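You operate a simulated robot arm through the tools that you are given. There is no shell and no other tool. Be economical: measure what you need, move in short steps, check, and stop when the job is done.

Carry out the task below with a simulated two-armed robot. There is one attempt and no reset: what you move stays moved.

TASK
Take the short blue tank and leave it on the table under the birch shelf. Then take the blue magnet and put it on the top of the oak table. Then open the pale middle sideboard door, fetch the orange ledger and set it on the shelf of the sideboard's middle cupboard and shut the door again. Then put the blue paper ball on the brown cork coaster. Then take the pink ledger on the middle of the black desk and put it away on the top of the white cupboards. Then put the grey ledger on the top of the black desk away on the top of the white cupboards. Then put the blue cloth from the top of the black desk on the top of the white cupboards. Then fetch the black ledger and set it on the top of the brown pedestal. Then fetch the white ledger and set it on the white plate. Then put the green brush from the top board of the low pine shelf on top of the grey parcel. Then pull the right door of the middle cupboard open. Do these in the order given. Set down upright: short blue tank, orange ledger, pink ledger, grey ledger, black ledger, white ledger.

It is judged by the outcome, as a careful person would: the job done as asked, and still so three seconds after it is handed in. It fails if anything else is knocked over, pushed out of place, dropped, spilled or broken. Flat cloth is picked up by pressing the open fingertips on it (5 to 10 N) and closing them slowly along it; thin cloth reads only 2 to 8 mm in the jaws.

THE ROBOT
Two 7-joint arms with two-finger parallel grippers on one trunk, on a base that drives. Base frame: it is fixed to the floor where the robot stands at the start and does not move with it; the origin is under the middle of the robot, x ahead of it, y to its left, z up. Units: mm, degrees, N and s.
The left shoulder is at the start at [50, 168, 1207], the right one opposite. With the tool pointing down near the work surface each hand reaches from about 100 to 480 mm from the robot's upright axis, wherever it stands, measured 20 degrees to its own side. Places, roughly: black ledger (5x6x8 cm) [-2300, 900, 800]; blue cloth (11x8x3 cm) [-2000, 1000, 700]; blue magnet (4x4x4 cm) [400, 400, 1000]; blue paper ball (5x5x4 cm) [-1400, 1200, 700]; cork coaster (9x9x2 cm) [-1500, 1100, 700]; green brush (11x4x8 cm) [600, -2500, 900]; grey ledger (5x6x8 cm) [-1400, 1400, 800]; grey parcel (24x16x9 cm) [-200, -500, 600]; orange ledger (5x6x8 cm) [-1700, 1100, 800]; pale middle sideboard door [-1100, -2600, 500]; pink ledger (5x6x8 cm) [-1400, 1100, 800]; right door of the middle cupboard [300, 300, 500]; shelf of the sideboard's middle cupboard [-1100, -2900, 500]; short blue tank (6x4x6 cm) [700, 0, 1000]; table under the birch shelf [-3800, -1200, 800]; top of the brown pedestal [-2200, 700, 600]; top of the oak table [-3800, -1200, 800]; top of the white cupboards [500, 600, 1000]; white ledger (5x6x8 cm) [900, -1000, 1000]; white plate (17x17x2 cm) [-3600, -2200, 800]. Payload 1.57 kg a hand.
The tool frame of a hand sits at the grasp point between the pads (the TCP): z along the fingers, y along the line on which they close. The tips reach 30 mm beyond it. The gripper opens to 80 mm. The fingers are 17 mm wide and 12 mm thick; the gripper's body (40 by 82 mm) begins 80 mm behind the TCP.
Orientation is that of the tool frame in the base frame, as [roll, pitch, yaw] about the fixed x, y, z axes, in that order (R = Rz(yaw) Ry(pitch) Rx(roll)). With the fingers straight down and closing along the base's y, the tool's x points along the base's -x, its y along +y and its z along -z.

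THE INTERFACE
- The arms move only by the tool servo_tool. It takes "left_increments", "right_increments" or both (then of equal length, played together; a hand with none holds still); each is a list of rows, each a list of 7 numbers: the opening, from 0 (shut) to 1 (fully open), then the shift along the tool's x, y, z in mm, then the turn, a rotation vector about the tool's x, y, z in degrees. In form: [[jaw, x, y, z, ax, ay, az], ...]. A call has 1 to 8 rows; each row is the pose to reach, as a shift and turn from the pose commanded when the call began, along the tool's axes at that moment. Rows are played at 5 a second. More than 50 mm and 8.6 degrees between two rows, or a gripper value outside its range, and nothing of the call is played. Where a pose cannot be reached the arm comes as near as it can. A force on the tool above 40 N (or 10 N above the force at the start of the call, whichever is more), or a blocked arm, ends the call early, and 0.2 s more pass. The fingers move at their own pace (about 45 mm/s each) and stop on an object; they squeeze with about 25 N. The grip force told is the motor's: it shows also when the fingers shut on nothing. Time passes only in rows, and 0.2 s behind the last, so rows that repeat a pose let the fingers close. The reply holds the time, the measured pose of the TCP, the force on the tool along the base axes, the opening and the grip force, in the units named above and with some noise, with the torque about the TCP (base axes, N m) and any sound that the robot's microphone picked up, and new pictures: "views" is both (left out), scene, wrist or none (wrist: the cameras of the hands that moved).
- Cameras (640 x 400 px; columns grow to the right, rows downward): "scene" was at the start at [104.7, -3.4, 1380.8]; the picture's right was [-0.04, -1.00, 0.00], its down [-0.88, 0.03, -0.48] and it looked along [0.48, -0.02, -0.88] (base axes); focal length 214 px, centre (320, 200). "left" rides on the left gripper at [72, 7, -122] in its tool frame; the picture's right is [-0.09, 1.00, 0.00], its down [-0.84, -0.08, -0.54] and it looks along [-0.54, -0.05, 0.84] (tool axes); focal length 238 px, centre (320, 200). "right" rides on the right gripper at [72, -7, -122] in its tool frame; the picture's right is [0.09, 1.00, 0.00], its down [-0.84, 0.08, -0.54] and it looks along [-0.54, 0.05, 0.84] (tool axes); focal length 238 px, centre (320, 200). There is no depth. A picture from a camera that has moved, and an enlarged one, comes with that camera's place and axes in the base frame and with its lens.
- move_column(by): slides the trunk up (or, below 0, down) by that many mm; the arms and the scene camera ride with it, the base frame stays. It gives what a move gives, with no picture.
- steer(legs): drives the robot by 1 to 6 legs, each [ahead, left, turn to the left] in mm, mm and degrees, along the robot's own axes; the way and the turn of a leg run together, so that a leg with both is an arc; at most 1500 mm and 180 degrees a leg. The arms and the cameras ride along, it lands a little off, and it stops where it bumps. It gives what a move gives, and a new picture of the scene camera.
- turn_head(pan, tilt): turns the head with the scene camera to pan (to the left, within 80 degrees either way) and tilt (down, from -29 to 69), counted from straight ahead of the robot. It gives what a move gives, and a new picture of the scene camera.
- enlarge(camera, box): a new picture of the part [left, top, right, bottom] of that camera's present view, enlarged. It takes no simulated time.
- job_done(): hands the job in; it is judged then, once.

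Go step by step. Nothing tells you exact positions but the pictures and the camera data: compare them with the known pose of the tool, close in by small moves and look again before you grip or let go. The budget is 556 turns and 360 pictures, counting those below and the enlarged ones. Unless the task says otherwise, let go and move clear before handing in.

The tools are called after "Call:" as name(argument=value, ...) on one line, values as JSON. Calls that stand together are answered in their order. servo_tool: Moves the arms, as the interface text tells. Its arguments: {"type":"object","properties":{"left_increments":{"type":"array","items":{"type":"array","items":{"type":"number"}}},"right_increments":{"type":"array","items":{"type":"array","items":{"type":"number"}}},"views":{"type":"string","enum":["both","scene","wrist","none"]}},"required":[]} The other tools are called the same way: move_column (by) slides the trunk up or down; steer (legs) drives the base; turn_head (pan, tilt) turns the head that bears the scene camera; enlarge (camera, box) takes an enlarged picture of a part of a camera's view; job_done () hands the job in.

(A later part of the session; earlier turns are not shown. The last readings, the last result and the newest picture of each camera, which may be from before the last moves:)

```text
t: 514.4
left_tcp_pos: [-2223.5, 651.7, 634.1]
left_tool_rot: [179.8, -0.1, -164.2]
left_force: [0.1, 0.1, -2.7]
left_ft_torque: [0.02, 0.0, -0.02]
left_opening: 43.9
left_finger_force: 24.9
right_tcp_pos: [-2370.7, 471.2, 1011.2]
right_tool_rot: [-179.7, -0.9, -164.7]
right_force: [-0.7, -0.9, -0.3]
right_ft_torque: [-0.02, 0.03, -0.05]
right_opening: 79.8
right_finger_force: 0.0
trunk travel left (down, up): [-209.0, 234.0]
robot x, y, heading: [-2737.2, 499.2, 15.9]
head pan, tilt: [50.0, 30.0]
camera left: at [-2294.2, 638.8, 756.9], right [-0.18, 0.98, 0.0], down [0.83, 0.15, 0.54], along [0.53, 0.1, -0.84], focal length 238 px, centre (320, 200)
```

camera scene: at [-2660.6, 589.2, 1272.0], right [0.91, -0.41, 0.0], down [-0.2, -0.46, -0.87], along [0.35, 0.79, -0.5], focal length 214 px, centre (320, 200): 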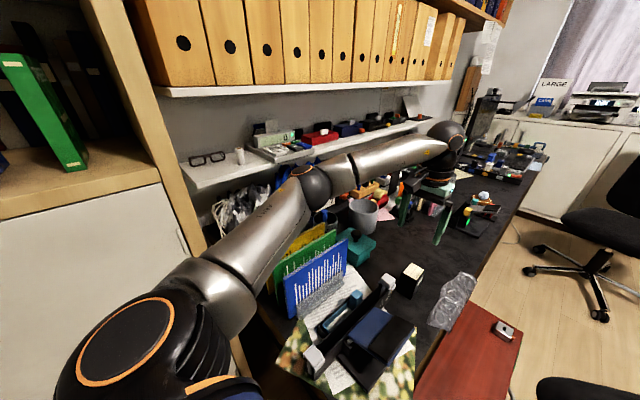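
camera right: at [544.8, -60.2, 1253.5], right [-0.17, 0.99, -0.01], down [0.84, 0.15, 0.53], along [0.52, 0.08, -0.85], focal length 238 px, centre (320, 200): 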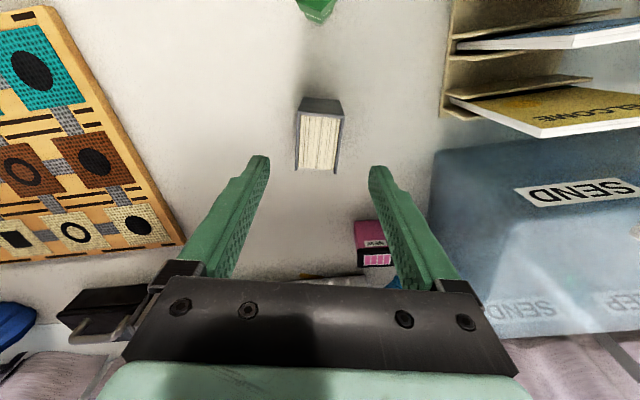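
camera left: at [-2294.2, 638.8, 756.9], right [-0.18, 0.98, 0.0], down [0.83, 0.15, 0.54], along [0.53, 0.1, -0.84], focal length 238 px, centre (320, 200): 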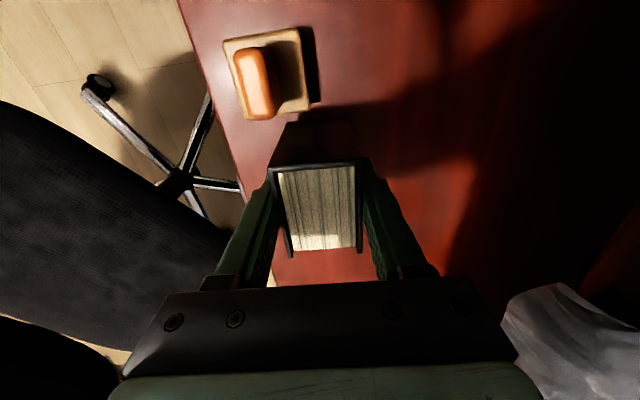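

The ledger would nearly touch the stamp; shift 22 mm toward the desk side and 8 mm further away, then lower.

Call:
servo_tool(left_increments=[[0, -4, 11, 0, 0, 0, 0], [0, -8, 22, 0, 0, 0, 0], [0, -8, 22, 0, 0, 0, 0]], views="wrist")

Call:
move_column(by=-6)

Call:
move_column(by=-4)

```text
t: 515.2
left_tcp_pos: [-2223.5, 674.3, 635.8]
left_tool_rot: [179.8, -0.1, -164.4]
left_force: [-0.6, 0.9, -2.7]
left_ft_torque: [0.0, -0.02, -0.01]
left_opening: 44.0
left_finger_force: 25.4
right_tcp_pos: [-2371.7, 471.0, 1011.0]
right_tool_rot: [-179.8, -0.9, -164.7]
right_force: [0.0, 0.8, -0.1]
right_ft_torque: [0.05, 0.0, 0.0]
right_opening: 80.0
right_finger_force: 0.0
trunk travel left (down, up): [-209.0, 234.0]
robot x, y, heading: [-2736.5, 499.1, 15.8]
head pan, tilt: [50.0, 30.0]
camera left: at [-2293.9, 661.8, 756.7], right [-0.18, 0.98, 0.0], down [0.83, 0.15, 0.54], along [0.53, 0.1, -0.84], focal length 238 px, centre (320, 200)
```

left: 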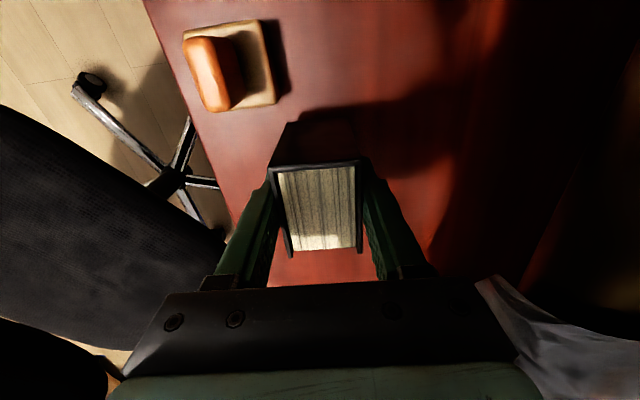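

```text
t: 515.7
left_tcp_pos: [-2223.1, 675.7, 627.7]
left_tool_rot: [179.8, 0.0, -164.4]
left_force: [0.1, -0.1, -2.9]
left_ft_torque: [-0.01, 0.02, 0.03]
left_opening: 43.7
left_finger_force: 25.1
right_tcp_pos: [-2371.1, 470.6, 1004.9]
right_tool_rot: [-179.7, -0.9, -164.7]
right_force: [0.1, -1.5, -0.2]
right_ft_torque: [-0.01, -0.01, -0.03]
right_opening: 79.9
right_finger_force: 0.0
trunk travel left (down, up): [-203.0, 240.0]
robot x, y, heading: [-2733.4, 496.0, 15.7]
head pan, tilt: [50.0, 30.0]
```

```text
t: 516.3
left_tcp_pos: [-2224.6, 674.9, 625.0]
left_tool_rot: [179.7, -0.2, -164.2]
left_force: [-0.4, 0.1, -1.6]
left_ft_torque: [0.0, -0.02, 0.01]
left_opening: 44.0
left_finger_force: 25.0
right_tcp_pos: [-2370.0, 471.3, 1000.6]
right_tool_rot: [-179.8, -0.8, -164.7]
right_force: [0.3, -0.8, 0.4]
right_ft_torque: [0.03, -0.02, 0.01]
right_opening: 80.2
right_finger_force: 0.0
trunk travel left (down, up): [-199.0, 244.0]
robot x, y, heading: [-2736.6, 492.3, 15.8]
head pan, tilt: [50.0, 30.0]
```

Call:
servo_tool(left_increments=[[0, 0, -6, 0, 0, 0, 0], [0, 0, -6, 0, 0, 0, 0]], views="none")

Call:
move_column(by=-5)

Call:
move_column(by=-4)

Call:
move_column(by=-4)

```text
t: 516.9
left_tcp_pos: [-2221.9, 669.3, 624.9]
left_tool_rot: [179.8, -0.2, -164.3]
left_force: [-0.3, 0.2, -2.5]
left_ft_torque: [-0.02, 0.0, -0.03]
left_opening: 43.6
left_finger_force: 24.9
right_tcp_pos: [-2370.6, 469.9, 1001.8]
right_tool_rot: [-179.7, -0.9, -164.7]
right_force: [-0.1, 0.2, -0.4]
right_ft_torque: [0.0, -0.03, -0.04]
right_opening: 80.2
right_finger_force: 0.1
trunk travel left (down, up): [-199.0, 244.0]
robot x, y, heading: [-2736.2, 500.2, 15.9]
head pan, tilt: [50.0, 30.0]
```

```text
t: 517.4
left_tcp_pos: [-2221.9, 669.4, 619.0]
left_tool_rot: [179.8, -0.2, -164.3]
left_force: [-0.8, 0.3, -3.4]
left_ft_torque: [0.03, 0.0, 0.0]
left_opening: 43.6
left_finger_force: 25.3
right_tcp_pos: [-2371.5, 470.7, 994.7]
right_tool_rot: [-179.7, -1.0, -164.8]
right_force: [-1.5, -0.1, 0.0]
right_ft_torque: [0.01, 0.01, 0.0]
right_opening: 80.0
right_finger_force: 0.2
trunk travel left (down, up): [-194.0, 249.0]
robot x, y, heading: [-2739.1, 496.9, 15.6]
head pan, tilt: [50.0, 30.0]
```

```text
t: 517.9
left_tcp_pos: [-2221.7, 669.1, 615.3]
left_tool_rot: [179.9, -0.1, -164.3]
left_force: [0.8, 0.4, -2.4]
left_ft_torque: [-0.04, 0.01, -0.01]
left_opening: 43.6
left_finger_force: 24.9
right_tcp_pos: [-2370.8, 470.8, 992.2]
right_tool_rot: [-179.6, -0.9, -164.6]
right_force: [0.6, 0.8, 1.2]
right_ft_torque: [0.01, 0.0, 0.0]
right_opening: 79.8
right_finger_force: 0.1
trunk travel left (down, up): [-190.0, 253.0]
robot x, y, heading: [-2738.0, 498.8, 15.5]
head pan, tilt: [50.0, 30.0]
```

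```text
t: 518.5
left_tcp_pos: [-2222.5, 669.2, 614.9]
left_tool_rot: [179.9, 0.2, -164.4]
left_force: [-5.3, 1.4, 20.3]
left_ft_torque: [-0.28, 0.03, 0.02]
left_opening: 43.4
left_finger_force: 25.1
right_tcp_pos: [-2372.4, 470.7, 988.5]
right_tool_rot: [-179.7, -0.7, -164.7]
right_force: [-0.1, 0.2, 0.2]
right_ft_torque: [0.02, -0.03, -0.03]
right_opening: 80.1
right_finger_force: 0.2
trunk travel left (down, up): [-186.0, 257.0]
robot x, y, heading: [-2735.4, 496.6, 16.2]
head pan, tilt: [50.0, 30.0]
```

Contact on the pedestal. Ease, open narrowly, and lift straight up.

Call:
servo_tool(left_increments=[[0, 0, 0, -2, 0, 0, 0], [0.62, 0, 0, -2, 0, 0, 0], [0.68, 0, 0, -2, 0, 0, 0], [0.68, 0, 0, -2, 0, 0, 0], [0.68, 0, 0, -30, 0, 0, 0], [0.68, 0, 0, -70, 0, 0, 0], [0.68, 0, 0, -110, 0, 0, 0], [0.68, 0, 0, -150, 0, 0, 0]], views="wrist")

```text
t: 520.3
left_tcp_pos: [-2222.0, 667.8, 760.3]
left_tool_rot: [179.9, -0.1, -164.3]
left_force: [-0.3, 0.3, 0.5]
left_ft_torque: [0.02, -0.02, 0.01]
left_opening: 54.3
left_finger_force: 0.1
right_tcp_pos: [-2371.0, 471.3, 989.0]
right_tool_rot: [-179.7, -1.0, -164.7]
right_force: [0.6, -0.2, 0.6]
right_ft_torque: [0.0, 0.0, -0.03]
right_opening: 79.8
right_finger_force: 0.0
trunk travel left (down, up): [-186.0, 257.0]
robot x, y, heading: [-2735.7, 500.7, 15.6]
head pan, tilt: [50.0, 30.0]
camera left: at [-2292.4, 655.7, 882.8], right [-0.18, 0.98, 0.0], down [0.83, 0.15, 0.54], along [0.53, 0.1, -0.84], focal length 238 px, centre (320, 200)
```

left: 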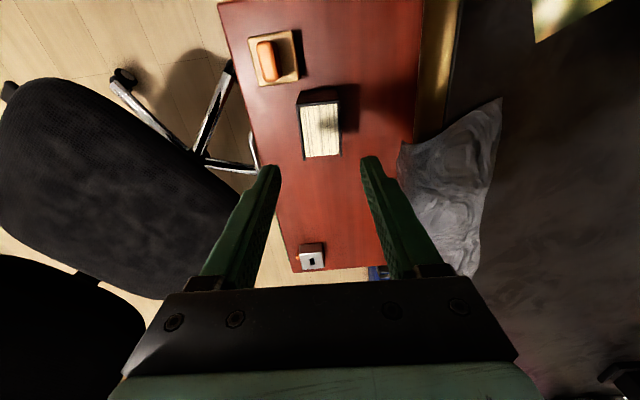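

The black ledger stands on the pedestal. Retract the arm, raise the trunk, and slide back out to the aisle.

Call:
servo_tool(left_increments=[[0.7, 0, 0, -40, 0, 0, 0], [0.7, 0, 0, -80, 0, 0, 0], [0.8, 35, 0, -110, 0, 0, 0], [0.9, 70, 0, -140, 0, 0, 0], [1, 105, 0, -170, 0, 0, 0], [1, 140, 0, -200, 0, 0, 0]], views="none")

Call:
move_column(by=257)

Call:
steer(legs=[[0, -650, 0], [0, -600, 0]])

```text
t: 521.7
left_tcp_pos: [-2360.3, 632.9, 960.6]
left_tool_rot: [179.8, 0.0, -164.2]
left_force: [0.6, 0.3, -0.4]
left_ft_torque: [0.03, 0.03, -0.01]
left_opening: 80.1
left_finger_force: 0.0
right_tcp_pos: [-2371.5, 470.6, 988.3]
right_tool_rot: [-179.7, -0.9, -164.8]
right_force: [0.0, 0.0, -0.3]
right_ft_torque: [0.01, 0.02, -0.01]
right_opening: 80.0
right_finger_force: 0.2
trunk travel left (down, up): [-186.0, 257.0]
robot x, y, heading: [-2735.0, 497.6, 15.8]
head pan, tilt: [50.0, 30.0]
```

```text
t: 524.3
left_tcp_pos: [-2359.5, 633.1, 1217.6]
left_tool_rot: [179.8, 0.0, -164.3]
left_force: [-0.5, 0.4, 0.3]
left_ft_torque: [0.02, 0.04, 0.02]
left_opening: 80.1
left_finger_force: 0.0
right_tcp_pos: [-2371.4, 470.3, 1244.5]
right_tool_rot: [-179.6, -1.0, -164.7]
right_force: [0.2, -0.9, 0.2]
right_ft_torque: [-0.01, 0.0, -0.01]
right_opening: 80.1
right_finger_force: 0.1
trunk travel left (down, up): [-443.0, 0.0]
robot x, y, heading: [-2734.8, 497.8, 15.9]
head pan, tilt: [50.0, 30.0]
```

```text
t: 530.8
left_tcp_pos: [-2012.0, -543.2, 1216.3]
left_tool_rot: [179.8, -0.1, -163.4]
left_force: [0.5, -0.6, -0.5]
left_ft_torque: [0.01, 0.0, -0.04]
left_opening: 79.8
left_finger_force: 0.0
right_tcp_pos: [-2022.1, -706.9, 1245.0]
right_tool_rot: [-179.7, -0.9, -163.9]
right_force: [-0.5, -0.5, -0.2]
right_ft_torque: [0.04, -0.02, 0.01]
right_opening: 79.9
right_finger_force: 0.0
trunk travel left (down, up): [-443.0, 0.0]
robot x, y, heading: [-2386.5, -684.5, 16.6]
head pan, tilt: [50.0, 30.0]
camera scene: at [-2312.8, -592.9, 1492.1], right [0.92, -0.4, 0.0], down [-0.2, -0.46, -0.87], along [0.34, 0.79, -0.5], focal length 214 px, centre (320, 200)
```

scene: 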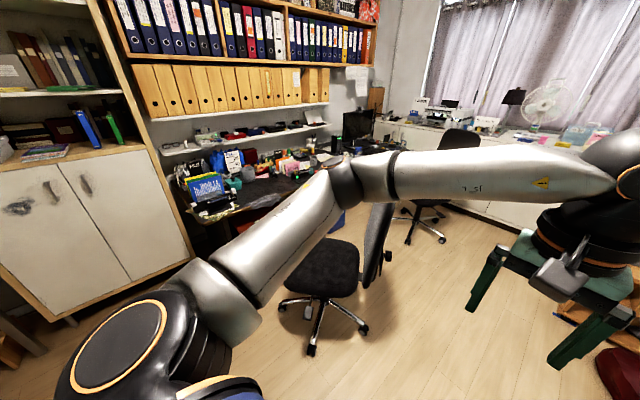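

Next: the white ledger at the far right end of the cupboards. I'll go round via the sideboard side and look ahead.

Call:
steer(legs=[[250, -1400, 0], [250, -290, -0.6]])

Call:
turn_head(pan=0, tilt=25)

```text
t: 540.0
left_tcp_pos: [-1052.7, -2049.4, 1216.5]
left_tool_rot: [179.8, -0.1, -164.5]
left_force: [-0.6, 1.0, 0.1]
left_ft_torque: [0.02, 0.02, -0.02]
left_opening: 79.8
left_finger_force: 0.1
right_tcp_pos: [-1064.0, -2213.1, 1244.3]
right_tool_rot: [-179.8, -0.8, -164.9]
right_force: [0.2, -0.4, -0.3]
right_ft_torque: [0.03, 0.0, -0.02]
right_opening: 79.8
right_finger_force: 0.0
trunk travel left (down, up): [-443.0, 0.0]
robot x, y, heading: [-1427.6, -2185.7, 15.9]
head pan, tilt: [50.0, 30.0]
camera scene: at [-1353.6, -2093.3, 1492.0], right [0.91, -0.41, 0.0], down [-0.21, -0.46, -0.87], along [0.36, 0.79, -0.5], focal length 214 px, centre (320, 200)
```

scene: 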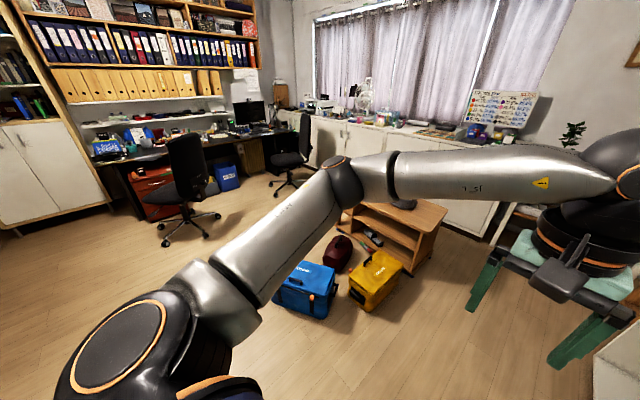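

```text
t: 541.2
left_tcp_pos: [-1053.5, -2049.0, 1216.7]
left_tool_rot: [179.9, -0.1, -164.5]
left_force: [-0.6, 0.4, 0.0]
left_ft_torque: [-0.01, 0.02, -0.02]
left_opening: 80.0
left_finger_force: 0.0
right_tcp_pos: [-1064.8, -2213.4, 1245.0]
right_tool_rot: [-179.6, -1.0, -164.9]
right_force: [-0.1, -0.6, -0.1]
right_ft_torque: [0.0, 0.01, -0.04]
right_opening: 80.2
right_finger_force: 0.1
trunk travel left (down, up): [-443.0, 0.0]
robot x, y, heading: [-1431.6, -2183.5, 15.8]
head pan, tilt: [0.0, 25.0]
camera scene: at [-1302.7, -2150.5, 1500.0], right [0.27, -0.96, 0.0], down [-0.41, -0.11, -0.91], along [0.87, 0.24, -0.42], focal length 214 px, centre (320, 200)
```

scene: 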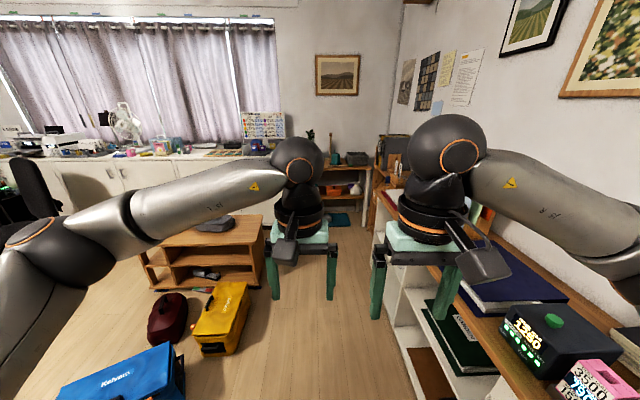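

Call:
steer(legs=[[1000, 0, 0], [400, 0, 0]])

Call:
enlarge(camera="scene", box=[100, 60, 420, 260])

```text
t: 548.5
left_tcp_pos: [305.2, -1666.2, 1217.4]
left_tool_rot: [179.8, -0.1, -163.9]
left_force: [0.9, 0.7, -0.6]
left_ft_torque: [0.01, 0.02, -0.02]
left_opening: 80.1
left_finger_force: 0.0
right_tcp_pos: [293.8, -1830.7, 1245.6]
right_tool_rot: [-179.6, -0.9, -164.3]
right_force: [0.4, -0.1, -0.3]
right_ft_torque: [-0.01, 0.02, -0.02]
right_opening: 80.0
right_finger_force: 0.0
trunk travel left (down, up): [-443.0, 0.0]
robot x, y, heading: [-72.9, -1806.0, 16.0]
head pan, tilt: [0.0, 25.0]
camera scene: at [56.4, -1770.6, 1499.9], right [0.28, -0.96, 0.0], down [-0.41, -0.12, -0.91], along [0.87, 0.25, -0.42], focal length 214 px, centre (320, 200)
```

scene: 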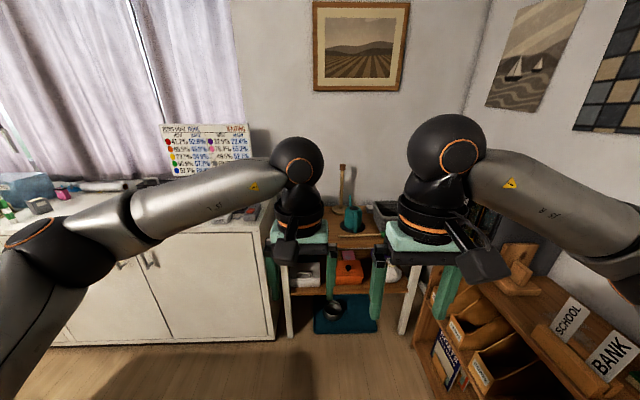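

```text
2.00 times, centred on (260, 160) of scene
camera zoom: at [56.4, -1770.6, 1499.9], right [0.28, -0.96, 0.0], down [-0.41, -0.12, -0.91], along [0.87, 0.25, -0.42], focal length 429 px, centre (440, 280)
```

zoom: 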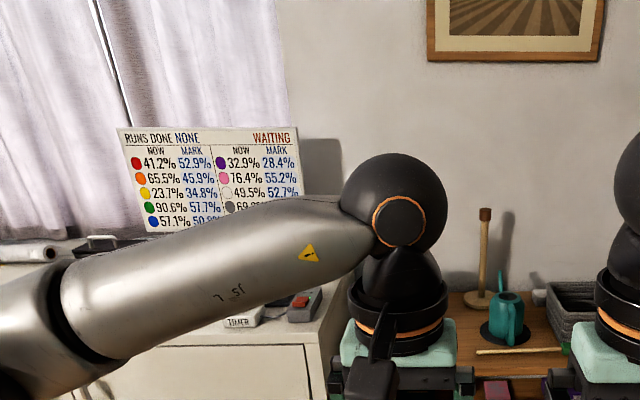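

The cupboards end near v≈-1400. I'll move to just right of the bench, in front of the cupboards' right end, for the left hand to reach.

Call:
steer(legs=[[620, 0, 0], [20, 200, 0]])

Call:
turn_head(pan=20, tilt=45)

```text
t: 553.3
left_tcp_pos: [887.8, -1289.4, 1216.9]
left_tool_rot: [179.8, 0.0, -164.0]
left_force: [-0.1, 0.3, -0.7]
left_ft_torque: [-0.01, -0.01, -0.01]
left_opening: 79.9
left_finger_force: 0.1
right_tcp_pos: [876.9, -1453.6, 1246.3]
right_tool_rot: [-179.7, -0.9, -164.3]
right_force: [-0.7, 0.6, -0.3]
right_ft_torque: [0.0, -0.01, 0.03]
right_opening: 79.9
right_finger_force: 0.1
trunk travel left (down, up): [-443.0, 0.0]
robot x, y, heading: [512.7, -1432.4, 16.2]
head pan, tilt: [0.0, 25.0]
camera scene: at [639.8, -1393.6, 1500.0], right [0.28, -0.96, 0.0], down [-0.41, -0.12, -0.91], along [0.87, 0.25, -0.42], focal length 214 px, centre (320, 200)
```

scene: 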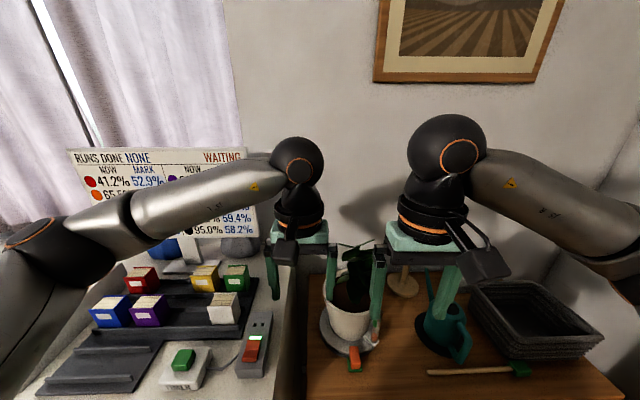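

```text
t: 554.1
left_tcp_pos: [887.7, -1290.2, 1217.2]
left_tool_rot: [179.8, 0.0, -163.9]
left_force: [-0.2, 0.4, -1.0]
left_ft_torque: [0.03, 0.0, -0.02]
left_opening: 80.0
left_finger_force: 0.0
right_tcp_pos: [879.1, -1453.9, 1246.1]
right_tool_rot: [-179.7, -0.9, -164.3]
right_force: [-0.3, 0.4, -0.1]
right_ft_torque: [-0.02, 0.01, -0.02]
right_opening: 79.9
right_finger_force: 0.1
trunk travel left (down, up): [-443.0, 0.0]
robot x, y, heading: [514.3, -1431.3, 16.1]
head pan, tilt: [20.0, 45.0]
camera scene: at [617.1, -1372.1, 1469.5], right [0.59, -0.81, 0.0], down [-0.57, -0.42, -0.71], along [0.57, 0.42, -0.71], focal length 214 px, centre (320, 200)
```

scene: 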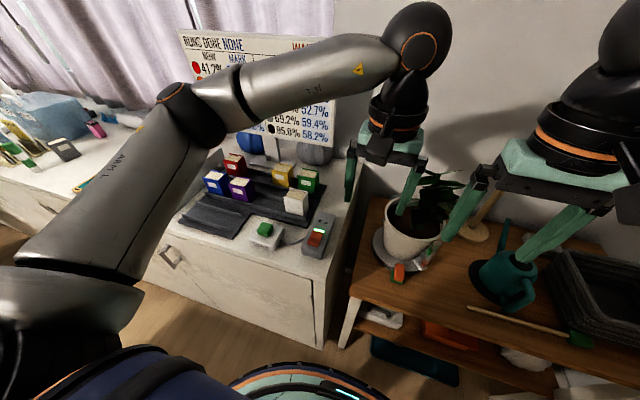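

White ledger stands at the front-right of the dark tray, at about (942, -1046). Move the left hand over it for a look.

Call:
servo_tool(left_increments=[[1, -15, 42, 0, 0, 0, 0], [1, -30, 84, 10, 0, 0, 0], [1, -45, 126, 20, 0, 0, 0], [1, -60, 168, 30, 0, 0, 0], [1, -80, 205, 45, 0, 0, 0]], views="wrist")

```text
t: 555.3
left_tcp_pos: [910.5, -1068.3, 1172.6]
left_tool_rot: [179.8, 0.0, -164.0]
left_force: [-0.2, 0.3, 0.6]
left_ft_torque: [-0.02, 0.0, 0.04]
left_opening: 80.2
left_finger_force: 0.1
right_tcp_pos: [878.1, -1453.3, 1245.6]
right_tool_rot: [-179.7, -0.9, -164.3]
right_force: [0.7, 0.6, -0.5]
right_ft_torque: [0.01, 0.01, -0.05]
right_opening: 79.5
right_finger_force: 0.0
trunk travel left (down, up): [-443.0, 0.0]
robot x, y, heading: [513.7, -1432.9, 16.3]
head pan, tilt: [20.0, 45.0]
camera left: at [840.7, -1081.0, 1295.3], right [-0.19, 0.98, 0.0], down [0.83, 0.16, 0.54], along [0.53, 0.1, -0.84], focal length 238 px, centre (320, 200)
```

left: 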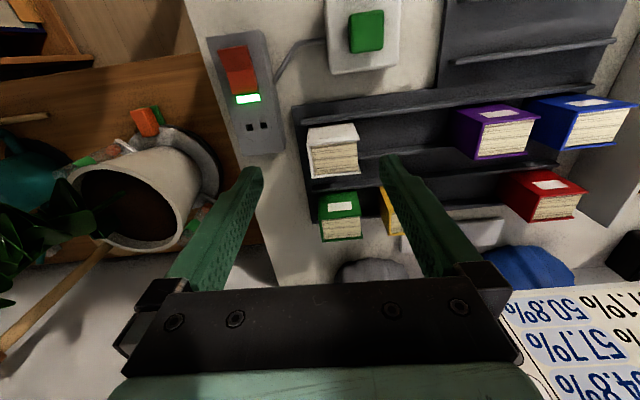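

White ledger at ≈(940, -1046), aligned with the tool. Move above it.

Call:
servo_tool(left_increments=[[1, -17, 6, 20, 0, 0, 0], [1, -34, 13, 45, 0, 0, 0], [1, -34, 13, 70, 0, 0, 0], [1, -34, 13, 70, 0, 0, 0]], views="wrist")

```text
t: 556.3
left_tcp_pos: [940.3, -1047.0, 1103.8]
left_tool_rot: [179.7, 0.0, -163.9]
left_force: [-0.8, 0.4, 0.1]
left_ft_torque: [0.01, 0.01, -0.02]
left_opening: 80.2
left_finger_force: 0.0
right_tcp_pos: [877.5, -1454.1, 1245.5]
right_tool_rot: [-179.7, -0.9, -164.3]
right_force: [-0.4, -0.4, 0.7]
right_ft_torque: [0.01, 0.0, -0.01]
right_opening: 79.9
right_finger_force: 0.1
trunk travel left (down, up): [-443.0, 0.0]
robot x, y, heading: [513.7, -1430.5, 16.2]
head pan, tilt: [20.0, 45.0]
camera left: at [869.9, -1062.0, 1225.3], right [-0.19, 0.98, 0.0], down [0.83, 0.16, 0.54], along [0.53, 0.1, -0.84], focal length 238 px, centre (320, 200)
```

left: 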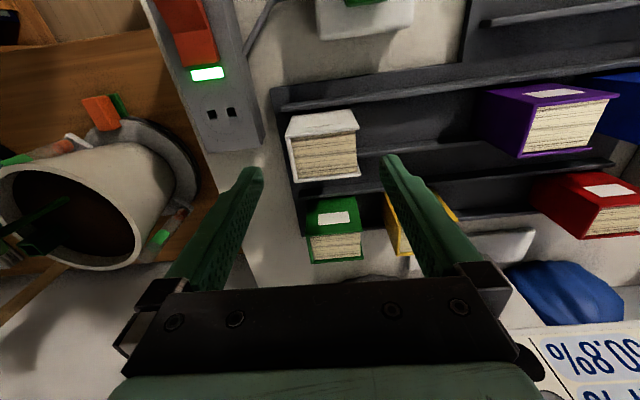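

The top is at z≈1067 (it stands on the raised tray). Descend 63 mm, straddling, and grip.

Call:
servo_tool(left_increments=[[1, 6, 2, 15, 0, 0, 0], [1, 6, 2, 35, 0, 0, 0], [1, 6, 2, 50, 0, 0, 0], [1, 6, 2, 62, 0, 0, 0], [1, 6, 2, 62, 0, 0, 0]], views="wrist")

```text
t: 557.5
left_tcp_pos: [931.5, -1047.7, 1041.0]
left_tool_rot: [179.9, 0.0, -163.9]
left_force: [0.0, -0.1, -0.5]
left_ft_torque: [0.03, 0.01, 0.04]
left_opening: 80.0
left_finger_force: 0.1
right_tcp_pos: [877.2, -1453.4, 1245.4]
right_tool_rot: [-179.7, -0.9, -164.3]
right_force: [-0.1, -0.7, -0.2]
right_ft_torque: [-0.03, 0.02, -0.01]
right_opening: 80.4
right_finger_force: 0.1
trunk travel left (down, up): [-443.0, 0.0]
robot x, y, heading: [511.2, -1426.4, 16.1]
head pan, tilt: [20.0, 45.0]
camera left: at [862.1, -1062.4, 1163.2], right [-0.19, 0.98, 0.0], down [0.83, 0.16, 0.54], along [0.53, 0.1, -0.84], focal length 238 px, centre (320, 200)
```

left: 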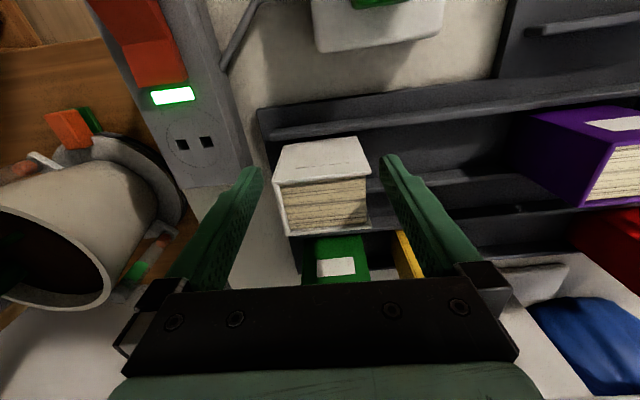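

Call:
servo_tool(left_increments=[[0.6, 0, 1, 3, 0, 0, 0], [0.3, 0, 1, 3, 0, 0, 0], [0, 0, 1, 3, 0, 0, 0], [0, 0, 1, 3, 0, 0, 0], [0, 0, 1, 3, 0, 0, 0]], views="wrist")

```text
t: 558.7
left_tcp_pos: [932.0, -1048.1, 1037.7]
left_tool_rot: [179.8, 0.0, -163.9]
left_force: [0.8, 1.4, 2.7]
left_ft_torque: [-0.02, -0.11, 0.11]
left_opening: 59.9
left_finger_force: 25.1
right_tcp_pos: [878.9, -1454.3, 1246.9]
right_tool_rot: [-179.7, -0.9, -164.2]
right_force: [-0.9, -0.9, 0.0]
right_ft_torque: [-0.02, 0.01, 0.01]
right_opening: 80.0
right_finger_force: 0.1
trunk travel left (down, up): [-443.0, 0.0]
robot x, y, heading: [516.0, -1432.0, 16.6]
head pan, tilt: [20.0, 45.0]
camera left: at [861.7, -1061.4, 1159.9], right [-0.19, 0.98, 0.0], down [0.83, 0.16, 0.54], along [0.53, 0.1, -0.84], focal length 238 px, centre (320, 200)
```

left: 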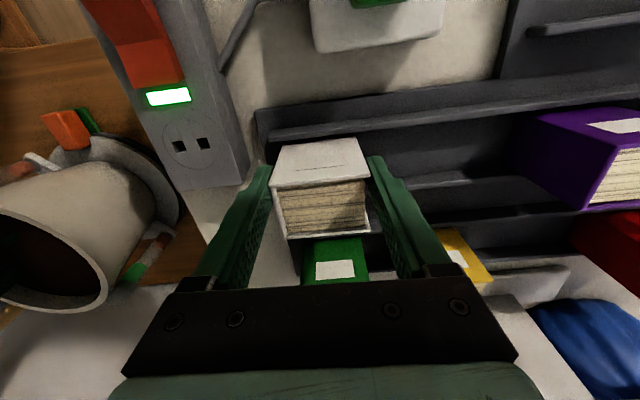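

Width is 60 mm, so the cover faces me and the book is farther/lower than I judged (top ≈1021). Open and re-measure before regripping.

Call:
servo_tool(left_increments=[[0.6, 0, 0, 0, 0, 0, 0], [1, 0, 0, 0, 0, 0, 0], [1, 0, 0, -20, 0, 0, 0], [1, -24, 5, -20, 0, 0, 0], [1, -24, 5, -20, 0, 0, 0]], views="wrist")

```text
t: 559.9
left_tcp_pos: [952.6, -1036.6, 1059.3]
left_tool_rot: [179.7, 0.0, -164.0]
left_force: [-0.7, -0.1, 0.6]
left_ft_torque: [0.02, -0.02, 0.01]
left_opening: 79.8
left_finger_force: 0.0
right_tcp_pos: [879.0, -1453.0, 1244.5]
right_tool_rot: [-179.7, -1.0, -164.3]
right_force: [-1.0, 0.5, 0.4]
right_ft_torque: [-0.01, 0.01, 0.04]
right_opening: 80.2
right_finger_force: 0.2
trunk travel left (down, up): [-443.0, 0.0]
robot x, y, heading: [515.1, -1429.6, 16.3]
head pan, tilt: [20.0, 45.0]
camera left: at [882.9, -1050.6, 1182.1], right [-0.19, 0.98, 0.0], down [0.83, 0.16, 0.54], along [0.53, 0.1, -0.84], focal length 238 px, centre (320, 200)
```

left: 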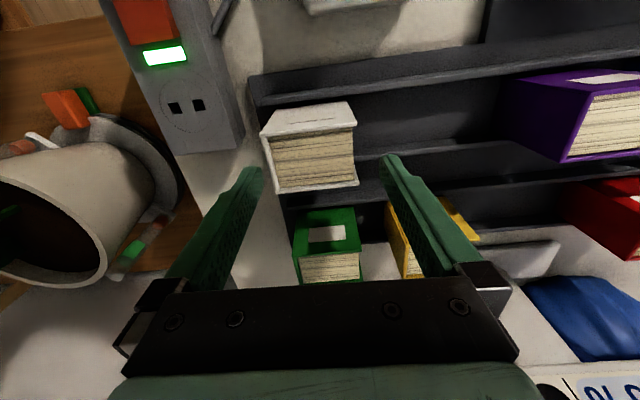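

Top centre now (950, -1043, 1028). Shift 6 mm and descend to z 996, then grip.

Call:
servo_tool(left_increments=[[1, 2, -6, 15, 0, 0, 0], [1, 2, -6, 35, 0, 0, 0], [1, 2, -6, 50, 0, 0, 0], [1, 2, -6, 63, 0, 0, 0], [1, 2, -6, 63, 0, 0, 0]], views="wrist")

```text
t: 561.1
left_tcp_pos: [954.9, -1042.9, 994.5]
left_tool_rot: [179.9, 0.1, -163.9]
left_force: [-0.2, 0.6, 0.0]
left_ft_torque: [0.02, -0.04, 0.01]
left_opening: 79.9
left_finger_force: 0.0
right_tcp_pos: [878.9, -1453.7, 1246.1]
right_tool_rot: [-179.6, -0.8, -164.2]
right_force: [-0.4, -0.9, -0.2]
right_ft_torque: [0.01, 0.01, 0.0]
right_opening: 80.0
right_finger_force: 0.0
trunk travel left (down, up): [-443.0, 0.0]
robot x, y, heading: [515.1, -1431.3, 16.2]
head pan, tilt: [20.0, 45.0]
camera left: at [884.0, -1056.1, 1117.3], right [-0.19, 0.98, 0.0], down [0.83, 0.16, 0.54], along [0.53, 0.1, -0.84], focal length 238 px, centre (320, 200)
```

left: 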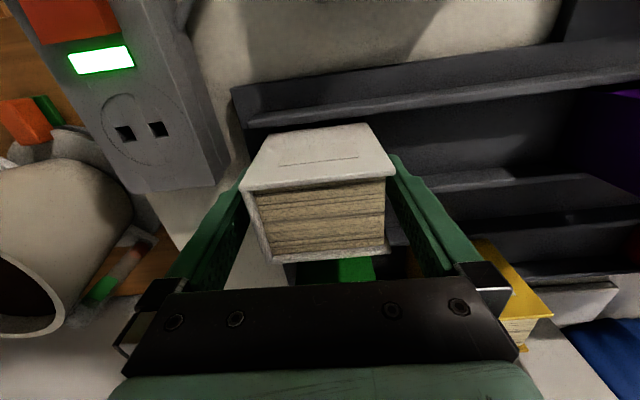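

Call:
servo_tool(left_increments=[[0.85, 0, -2, 0, 0, 0, 0], [0.6, 0, -2, 0, 0, 0, 0], [0, 0, -2, 0, 0, 0, 0], [0, 0, -2, 0, 0, 0, 0], [0, 0, -2, -15, 0, 0, 0], [0, 0, -2, -50, 0, 0, 0], [0, 0, -2, -95, 0, 0, 0], [0, 0, -2, -140, 0, 0, 0]], views="wrist")

```text
t: 562.9
left_tcp_pos: [953.3, -1041.5, 1135.0]
left_tool_rot: [179.9, -0.1, -163.9]
left_force: [-0.5, -0.9, -2.0]
left_ft_torque: [0.03, -0.01, -0.02]
left_opening: 59.8
left_finger_force: 25.0
right_tcp_pos: [877.3, -1453.8, 1245.8]
right_tool_rot: [-179.8, -1.0, -164.3]
right_force: [-0.3, 0.4, -0.2]
right_ft_torque: [0.02, -0.04, -0.01]
right_opening: 79.9
right_finger_force: 0.1
trunk travel left (down, up): [-443.0, 0.0]
robot x, y, heading: [512.1, -1433.3, 16.0]
head pan, tilt: [20.0, 45.0]
camera left: at [883.1, -1056.1, 1257.4], right [-0.19, 0.98, 0.0], down [0.83, 0.15, 0.54], along [0.53, 0.1, -0.84], focal length 238 px, centre (320, 200)
```

left: 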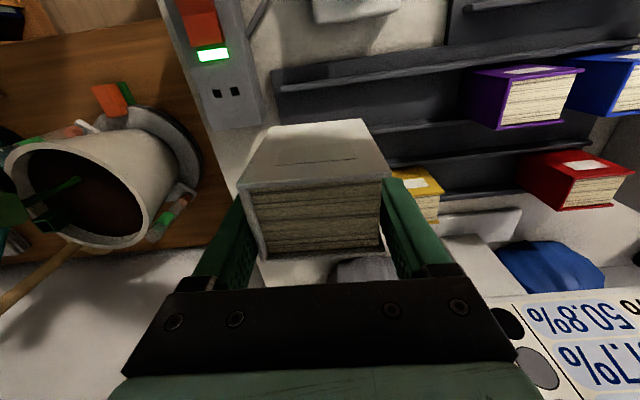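

White ledger held (59.8 mm). Tuck it, back out to the open floor, and turn toward the oak table.

Call:
servo_tool(left_increments=[[0, 0, 0, -45, 0, 0, 0], [0, 20, -35, -75, 0, 0, 0], [0, 40, -75, -85, 0, 0, 0], [0, 60, -115, -85, 0, 0, 0], [0, 90, -140, -85, 0, 0, 0]], views="none")

Call:
steer(legs=[[0, -200, 0], [-1400, 0, 0], [-750, 150, 0], [0, 0, 90], [0, 0, 90]])

Call:
turn_head(pan=0, tilt=30)

```text
refused: row 2 steps farther than a row can; nothing moved
```

```text
t: 582.2
left_tcp_pos: [-1956.1, -2422.0, 1134.3]
left_tool_rot: [179.8, -0.1, 13.4]
left_force: [-0.2, 0.2, -2.5]
left_ft_torque: [0.02, -0.01, -0.01]
left_opening: 59.7
left_finger_force: 25.1
right_tcp_pos: [-1863.6, -2014.7, 1245.1]
right_tool_rot: [-179.7, -0.9, 13.2]
right_force: [0.3, 0.7, 0.3]
right_ft_torque: [0.0, 0.0, 0.01]
right_opening: 80.0
right_finger_force: 0.1
trunk travel left (down, up): [-443.0, 0.0]
robot x, y, heading: [-1501.6, -2055.0, -166.5]
head pan, tilt: [20.0, 45.0]
camera scene: at [-1607.2, -2110.6, 1469.4], right [-0.55, 0.83, 0.0], down [0.59, 0.39, -0.71], along [-0.59, -0.39, -0.71], focal length 214 px, centre (320, 200)
```

scene: 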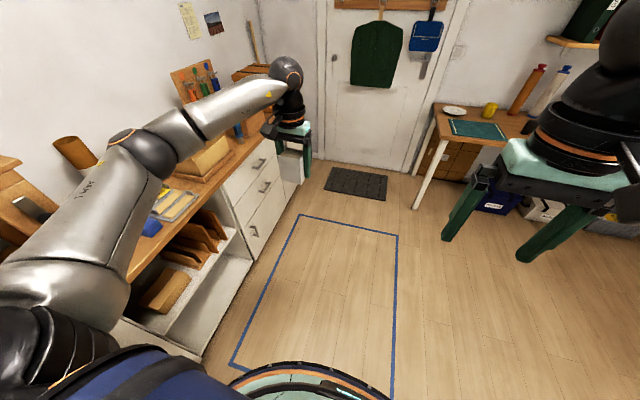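

```text
t: 583.0
left_tcp_pos: [-1957.7, -2423.5, 1133.2]
left_tool_rot: [179.8, -0.1, 13.6]
left_force: [-0.3, 0.3, -3.2]
left_ft_torque: [0.03, 0.01, -0.01]
left_opening: 59.9
left_finger_force: 24.7
right_tcp_pos: [-1864.3, -2015.9, 1244.5]
right_tool_rot: [-179.7, -0.9, 13.2]
right_force: [-0.4, -0.5, 0.6]
right_ft_torque: [-0.01, 0.02, 0.0]
right_opening: 80.2
right_finger_force: 0.1
trunk travel left (down, up): [-443.0, 0.0]
robot x, y, heading: [-1500.9, -2057.9, -166.4]
head pan, tilt: [0.0, 30.0]
camera scene: at [-1627.5, -2086.8, 1491.9], right [-0.24, 0.97, 0.0], down [0.49, 0.12, -0.87], along [-0.84, -0.21, -0.5], focal length 214 px, centre (320, 200)
```

scene: 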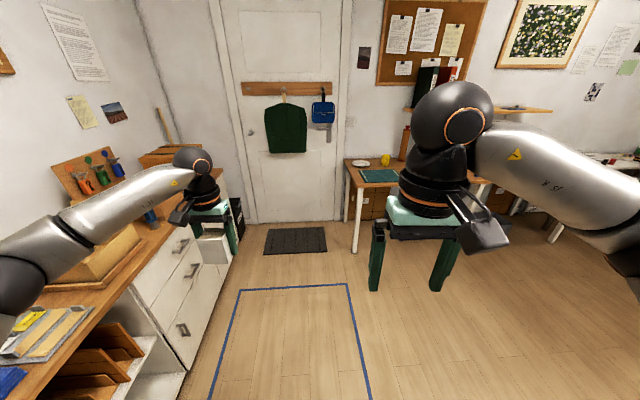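

The retract was again refused (step too long), but nothing was hit. I'll step away from the sideboard, and tuck properly.

Call:
steer(legs=[[0, -400, 0], [0, 0, 2.4]])

Call:
servo_tool(left_increments=[[0, 15, -20, -25, 0, 0, 0], [0, 30, -40, -50, 0, 0, 0], [0, 50, -65, -75, 0, 0, 0], [0, 70, -90, -80, 0, 0, 0], [0, 90, -115, -80, 0, 0, 0], [0, 100, -140, -80, 0, 0, 0]], views="none")

```text
t: 585.9
left_tcp_pos: [-2036.3, -2050.1, 1134.9]
left_tool_rot: [179.7, -0.1, 15.9]
left_force: [-0.7, -0.5, -2.1]
left_ft_torque: [-0.02, 0.03, -0.02]
left_opening: 59.5
left_finger_force: 25.2
right_tcp_pos: [-1959.6, -1639.6, 1244.2]
right_tool_rot: [-179.8, -1.0, 15.4]
right_force: [0.5, 0.1, -0.1]
right_ft_torque: [-0.01, -0.04, 0.01]
right_opening: 79.9
right_finger_force: 0.0
trunk travel left (down, up): [-443.0, 0.0]
robot x, y, heading: [-1595.9, -1665.4, -164.0]
head pan, tilt: [0.0, 30.0]
camera scene: at [-1720.7, -1701.9, 1492.0], right [-0.28, 0.96, 0.0], down [0.48, 0.14, -0.87], along [-0.83, -0.24, -0.5], focal length 214 px, centre (320, 200)
```

scene: 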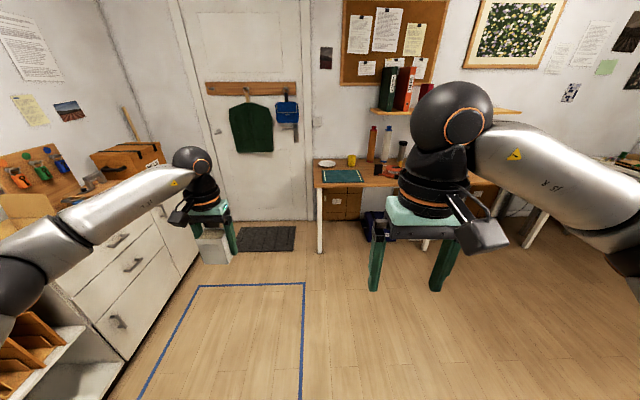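

```text
t: 587.3
left_tcp_pos: [-1978.1, -1889.6, 1214.4]
left_tool_rot: [179.8, -0.1, 15.9]
left_force: [-1.2, 0.3, -1.9]
left_ft_torque: [-0.01, -0.01, 0.0]
left_opening: 60.0
left_finger_force: 25.2
right_tcp_pos: [-1959.1, -1640.2, 1245.8]
right_tool_rot: [-179.7, -0.9, 15.5]
right_force: [0.5, 0.3, 0.3]
right_ft_torque: [0.02, 0.02, 0.02]
right_opening: 80.1
right_finger_force: 0.1
trunk travel left (down, up): [-443.0, 0.0]
robot x, y, heading: [-1598.3, -1664.8, -163.9]
head pan, tilt: [0.0, 30.0]
```

Drive up to the table's left part and look at the plate.

Call:
steer(legs=[[900, -130, 0], [330, 0, 0]])

Call:
turn_head(pan=10, tilt=40)

Call:
enlarge(camera="scene", box=[160, 80, 480, 320])

```text
t: 593.9
left_tcp_pos: [-3193.3, -2103.6, 1212.9]
left_tool_rot: [179.8, 0.0, 15.9]
left_force: [-0.4, 0.7, -2.8]
left_ft_torque: [0.0, 0.04, -0.01]
left_opening: 60.0
left_finger_force: 25.1
right_tcp_pos: [-3174.5, -1853.1, 1245.2]
right_tool_rot: [-179.7, -0.9, 15.4]
right_force: [-0.8, -0.8, -0.2]
right_ft_torque: [0.0, 0.0, 0.01]
right_opening: 79.9
right_finger_force: 0.1
trunk travel left (down, up): [-443.0, 0.0]
robot x, y, heading: [-2811.9, -1876.8, -164.1]
head pan, tilt: [0.0, 30.0]
camera scene: at [-2934.7, -1915.0, 1491.9], right [-0.27, 0.96, 0.0], down [0.48, 0.14, -0.87], along [-0.83, -0.24, -0.5], focal length 214 px, centre (320, 200)
```

scene: 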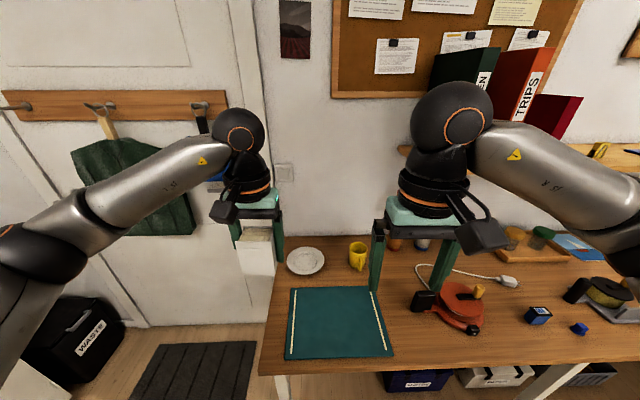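

```text
t: 594.6
left_tcp_pos: [-3192.8, -2102.2, 1214.8]
left_tool_rot: [179.9, 0.0, 15.7]
left_force: [0.3, -0.3, -2.6]
left_ft_torque: [0.02, 0.05, -0.01]
left_opening: 60.1
left_finger_force: 25.3
right_tcp_pos: [-3171.6, -1852.9, 1245.9]
right_tool_rot: [-179.7, -1.0, 15.4]
right_force: [0.0, -0.1, -0.8]
right_ft_torque: [-0.01, 0.0, 0.01]
right_opening: 80.1
right_finger_force: 0.1
trunk travel left (down, up): [-443.0, 0.0]
robot x, y, heading: [-2809.9, -1879.5, -164.1]
head pan, tilt: [10.0, 40.0]
camera scene: at [-2923.4, -1927.1, 1476.7], right [-0.44, 0.9, 0.0], down [0.58, 0.28, -0.77], along [-0.69, -0.33, -0.64], focal length 214 px, centre (320, 200)
```

scene: 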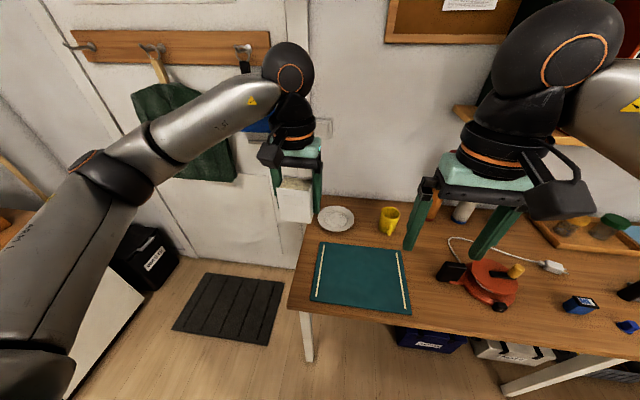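

```text
1.67 times, centred on (320, 200) of scene
camera zoom: at [-2923.4, -1927.1, 1476.7], right [-0.44, 0.9, 0.0], down [0.58, 0.28, -0.77], along [-0.69, -0.33, -0.64], focal length 358 px, centre (320, 200)
```

zoom: 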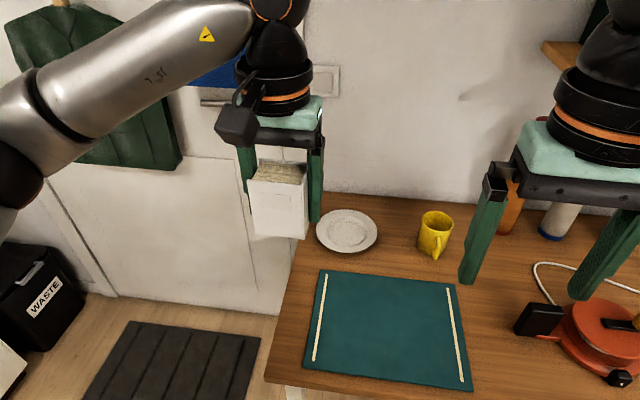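

Plate centre ≈(-3595, -2171), ~430 mm behind the table's front edge – too far for a vertical tool. I'll set the ledger on the green mat, regrip it tilted, then place it. Lower the trunk first.

Call:
move_column(by=-200)

Call:
servo_tool(left_increments=[[0, -25, -16, 10, 0, 0, 0], [0, -50, -32, 35, 0, 0, 0], [0, -75, -48, 65, 0, 0, 0], [0, -101, -65, 95, 0, 0, 0], [0, -101, -65, 135, 0, 0, 0], [0, -101, -65, 170, 0, 0, 0]], views="wrist")

```text
t: 596.8
left_tcp_pos: [-3191.7, -2104.2, 1014.7]
left_tool_rot: [179.8, 0.0, 15.8]
left_force: [-0.7, 0.0, -2.4]
left_ft_torque: [-0.05, 0.04, -0.02]
left_opening: 59.9
left_finger_force: 25.3
right_tcp_pos: [-3173.8, -1852.3, 1045.7]
right_tool_rot: [-179.6, -0.9, 15.4]
right_force: [-0.7, -0.2, 0.5]
right_ft_torque: [0.0, 0.0, -0.03]
right_opening: 80.2
right_finger_force: 0.1
trunk travel left (down, up): [-243.0, 200.0]
robot x, y, heading: [-2808.2, -1882.0, -163.9]
head pan, tilt: [10.0, 40.0]
```

```text
t: 598.1
left_tcp_pos: [-3305.2, -2069.8, 844.2]
left_tool_rot: [179.8, 0.1, 15.8]
left_force: [-0.7, -0.8, -3.3]
left_ft_torque: [0.01, 0.03, 0.0]
left_opening: 59.9
left_finger_force: 24.6
right_tcp_pos: [-3173.5, -1852.3, 1044.5]
right_tool_rot: [-179.8, -0.8, 15.4]
right_force: [0.9, -0.2, 0.5]
right_ft_torque: [-0.02, 0.01, 0.02]
right_opening: 80.0
right_finger_force: 0.1
trunk travel left (down, up): [-243.0, 200.0]
robot x, y, heading: [-2807.7, -1879.7, -164.1]
head pan, tilt: [10.0, 40.0]
camera left: at [-3233.1, -2054.6, 965.8], right [0.18, -0.98, 0.0], down [-0.83, -0.15, 0.54], along [-0.53, -0.1, -0.84], focal length 238 px, centre (320, 200)
```

left: 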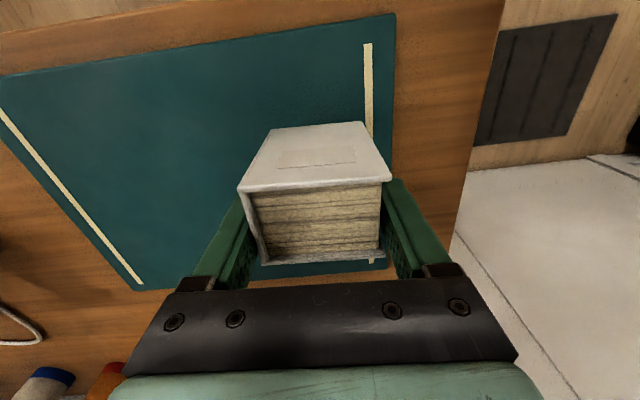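

Call:
servo_tool(left_increments=[[0, 0, 0, 15, 0, 0, 0], [0, 0, 0, 30, 0, 0, 0]], views="none")

Call:
servo_tool(left_increments=[[0, 0, 0, 4, 0, 0, 0], [0, 0, 0, 6, 0, 0, 0]], views="none")

Call:
servo_tool(left_increments=[[0, 0, 0, 3, 0, 0, 0], [0, 0, 0, 5, 0, 0, 0]], views="none")

```text
t: 598.8
left_tcp_pos: [-3305.0, -2069.0, 813.0]
left_tool_rot: [179.8, -0.2, 15.8]
left_force: [1.2, 0.3, -3.5]
left_ft_torque: [0.0, 0.03, 0.01]
left_opening: 59.7
left_finger_force: 25.1
right_tcp_pos: [-3172.5, -1852.8, 1045.3]
right_tool_rot: [-179.7, -0.8, 15.3]
right_force: [0.2, -0.6, -0.4]
right_ft_torque: [-0.02, -0.02, -0.03]
right_opening: 80.1
right_finger_force: 0.1
trunk travel left (down, up): [-243.0, 200.0]
robot x, y, heading: [-2809.9, -1882.4, -164.3]
head pan, tilt: [10.0, 40.0]
```

```text
t: 599.4
left_tcp_pos: [-3304.5, -2068.2, 808.3]
left_tool_rot: [179.9, -0.1, 15.8]
left_force: [-0.6, -0.3, -2.7]
left_ft_torque: [-0.05, 0.02, 0.01]
left_opening: 59.7
left_finger_force: 25.0
right_tcp_pos: [-3173.4, -1853.2, 1045.2]
right_tool_rot: [-179.7, -0.8, 15.3]
right_force: [-0.6, 0.5, 0.0]
right_ft_torque: [0.03, -0.01, 0.0]
right_opening: 79.9
right_finger_force: 0.0
trunk travel left (down, up): [-243.0, 200.0]
robot x, y, heading: [-2811.2, -1878.6, -164.0]
head pan, tilt: [10.0, 40.0]
```

```text
t: 600.0
left_tcp_pos: [-3306.1, -2068.0, 803.9]
left_tool_rot: [179.9, 0.1, 15.8]
left_force: [1.6, -0.4, 5.3]
left_ft_torque: [0.27, -0.06, -0.05]
left_opening: 60.1
left_finger_force: 24.8
right_tcp_pos: [-3172.8, -1852.5, 1046.7]
right_tool_rot: [-179.7, -0.9, 15.5]
right_force: [-0.4, 1.0, -0.2]
right_ft_torque: [0.0, -0.03, 0.0]
right_opening: 80.1
right_finger_force: 0.0
trunk travel left (down, up): [-243.0, 200.0]
robot x, y, heading: [-2809.0, -1876.9, -164.1]
head pan, tilt: [10.0, 40.0]
```

Set down on the mat. Release, lift, and swing to a 42° tilted pre-grasp behind it.

Call:
servo_tool(left_increments=[[0.85, 0, 0, -2, 0, 0, 0], [0.95, 0, 0, -2, 0, 0, 0], [0.95, 0, 0, -2, 0, 0, 0], [0.95, 0, 0, -40, 0, 0, 0], [0.95, 0, 0, -80, 0, 0, 0], [0.95, 0, 0, -105, 0, 0, 0]], views="none")

Call:
servo_tool(left_increments=[[0.95, 12, 0, 0, 0, -7, 0], [0.95, 24, 0, 0, 0, -14, 0], [0.95, 36, 0, 5, 0, -21, 0], [0.95, 48, 0, 10, 0, -28, 0], [0.95, 58, 0, 15, 0, -35, 0], [0.95, 65, 0, 20, 0, -42, 0], [0.95, 65, 0, 20, 0, -42, 0]], views="wrist")

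```text
t: 601.4
left_tcp_pos: [-3308.0, -2066.3, 908.8]
left_tool_rot: [179.7, 0.0, 15.8]
left_force: [0.9, 0.7, 0.5]
left_ft_torque: [0.02, 0.01, 0.02]
left_opening: 76.1
left_finger_force: 0.0
right_tcp_pos: [-3172.7, -1852.5, 1044.9]
right_tool_rot: [-179.7, -0.9, 15.4]
right_force: [-0.1, -0.1, 0.4]
right_ft_torque: [0.0, 0.01, -0.03]
right_opening: 79.9
right_finger_force: 0.0
trunk travel left (down, up): [-243.0, 200.0]
robot x, y, heading: [-2808.8, -1877.4, -163.9]
head pan, tilt: [10.0, 40.0]
```

```text
t: 603.0
left_tcp_pos: [-3244.2, -2050.3, 886.7]
left_tool_rot: [179.8, 42.0, 15.7]
left_force: [-0.3, -0.4, 0.0]
left_ft_torque: [0.01, 0.03, -0.02]
left_opening: 76.2
left_finger_force: 0.0
right_tcp_pos: [-3172.8, -1853.1, 1045.9]
right_tool_rot: [-179.7, -0.9, 15.4]
right_force: [0.3, 0.5, 0.2]
right_ft_torque: [-0.01, 0.0, -0.01]
right_opening: 79.9
right_finger_force: 0.0
trunk travel left (down, up): [-243.0, 200.0]
robot x, y, heading: [-2810.9, -1876.5, -164.3]
head pan, tilt: [10.0, 40.0]
camera left: at [-3112.5, -2019.7, 929.1], right [0.21, -0.98, 0.06], down [-0.27, 0.01, 0.96], along [-0.94, -0.22, -0.26], focal length 238 px, centre (320, 200)
```

left: 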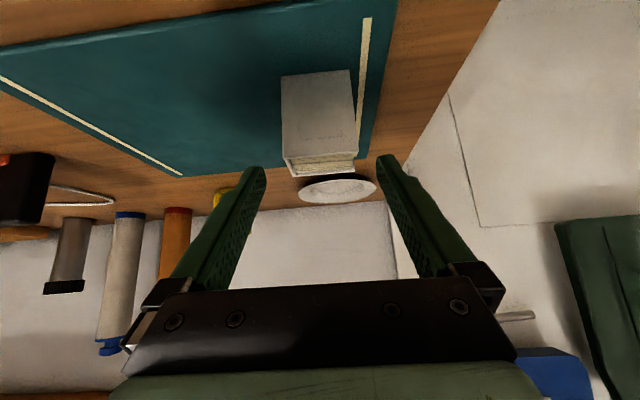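

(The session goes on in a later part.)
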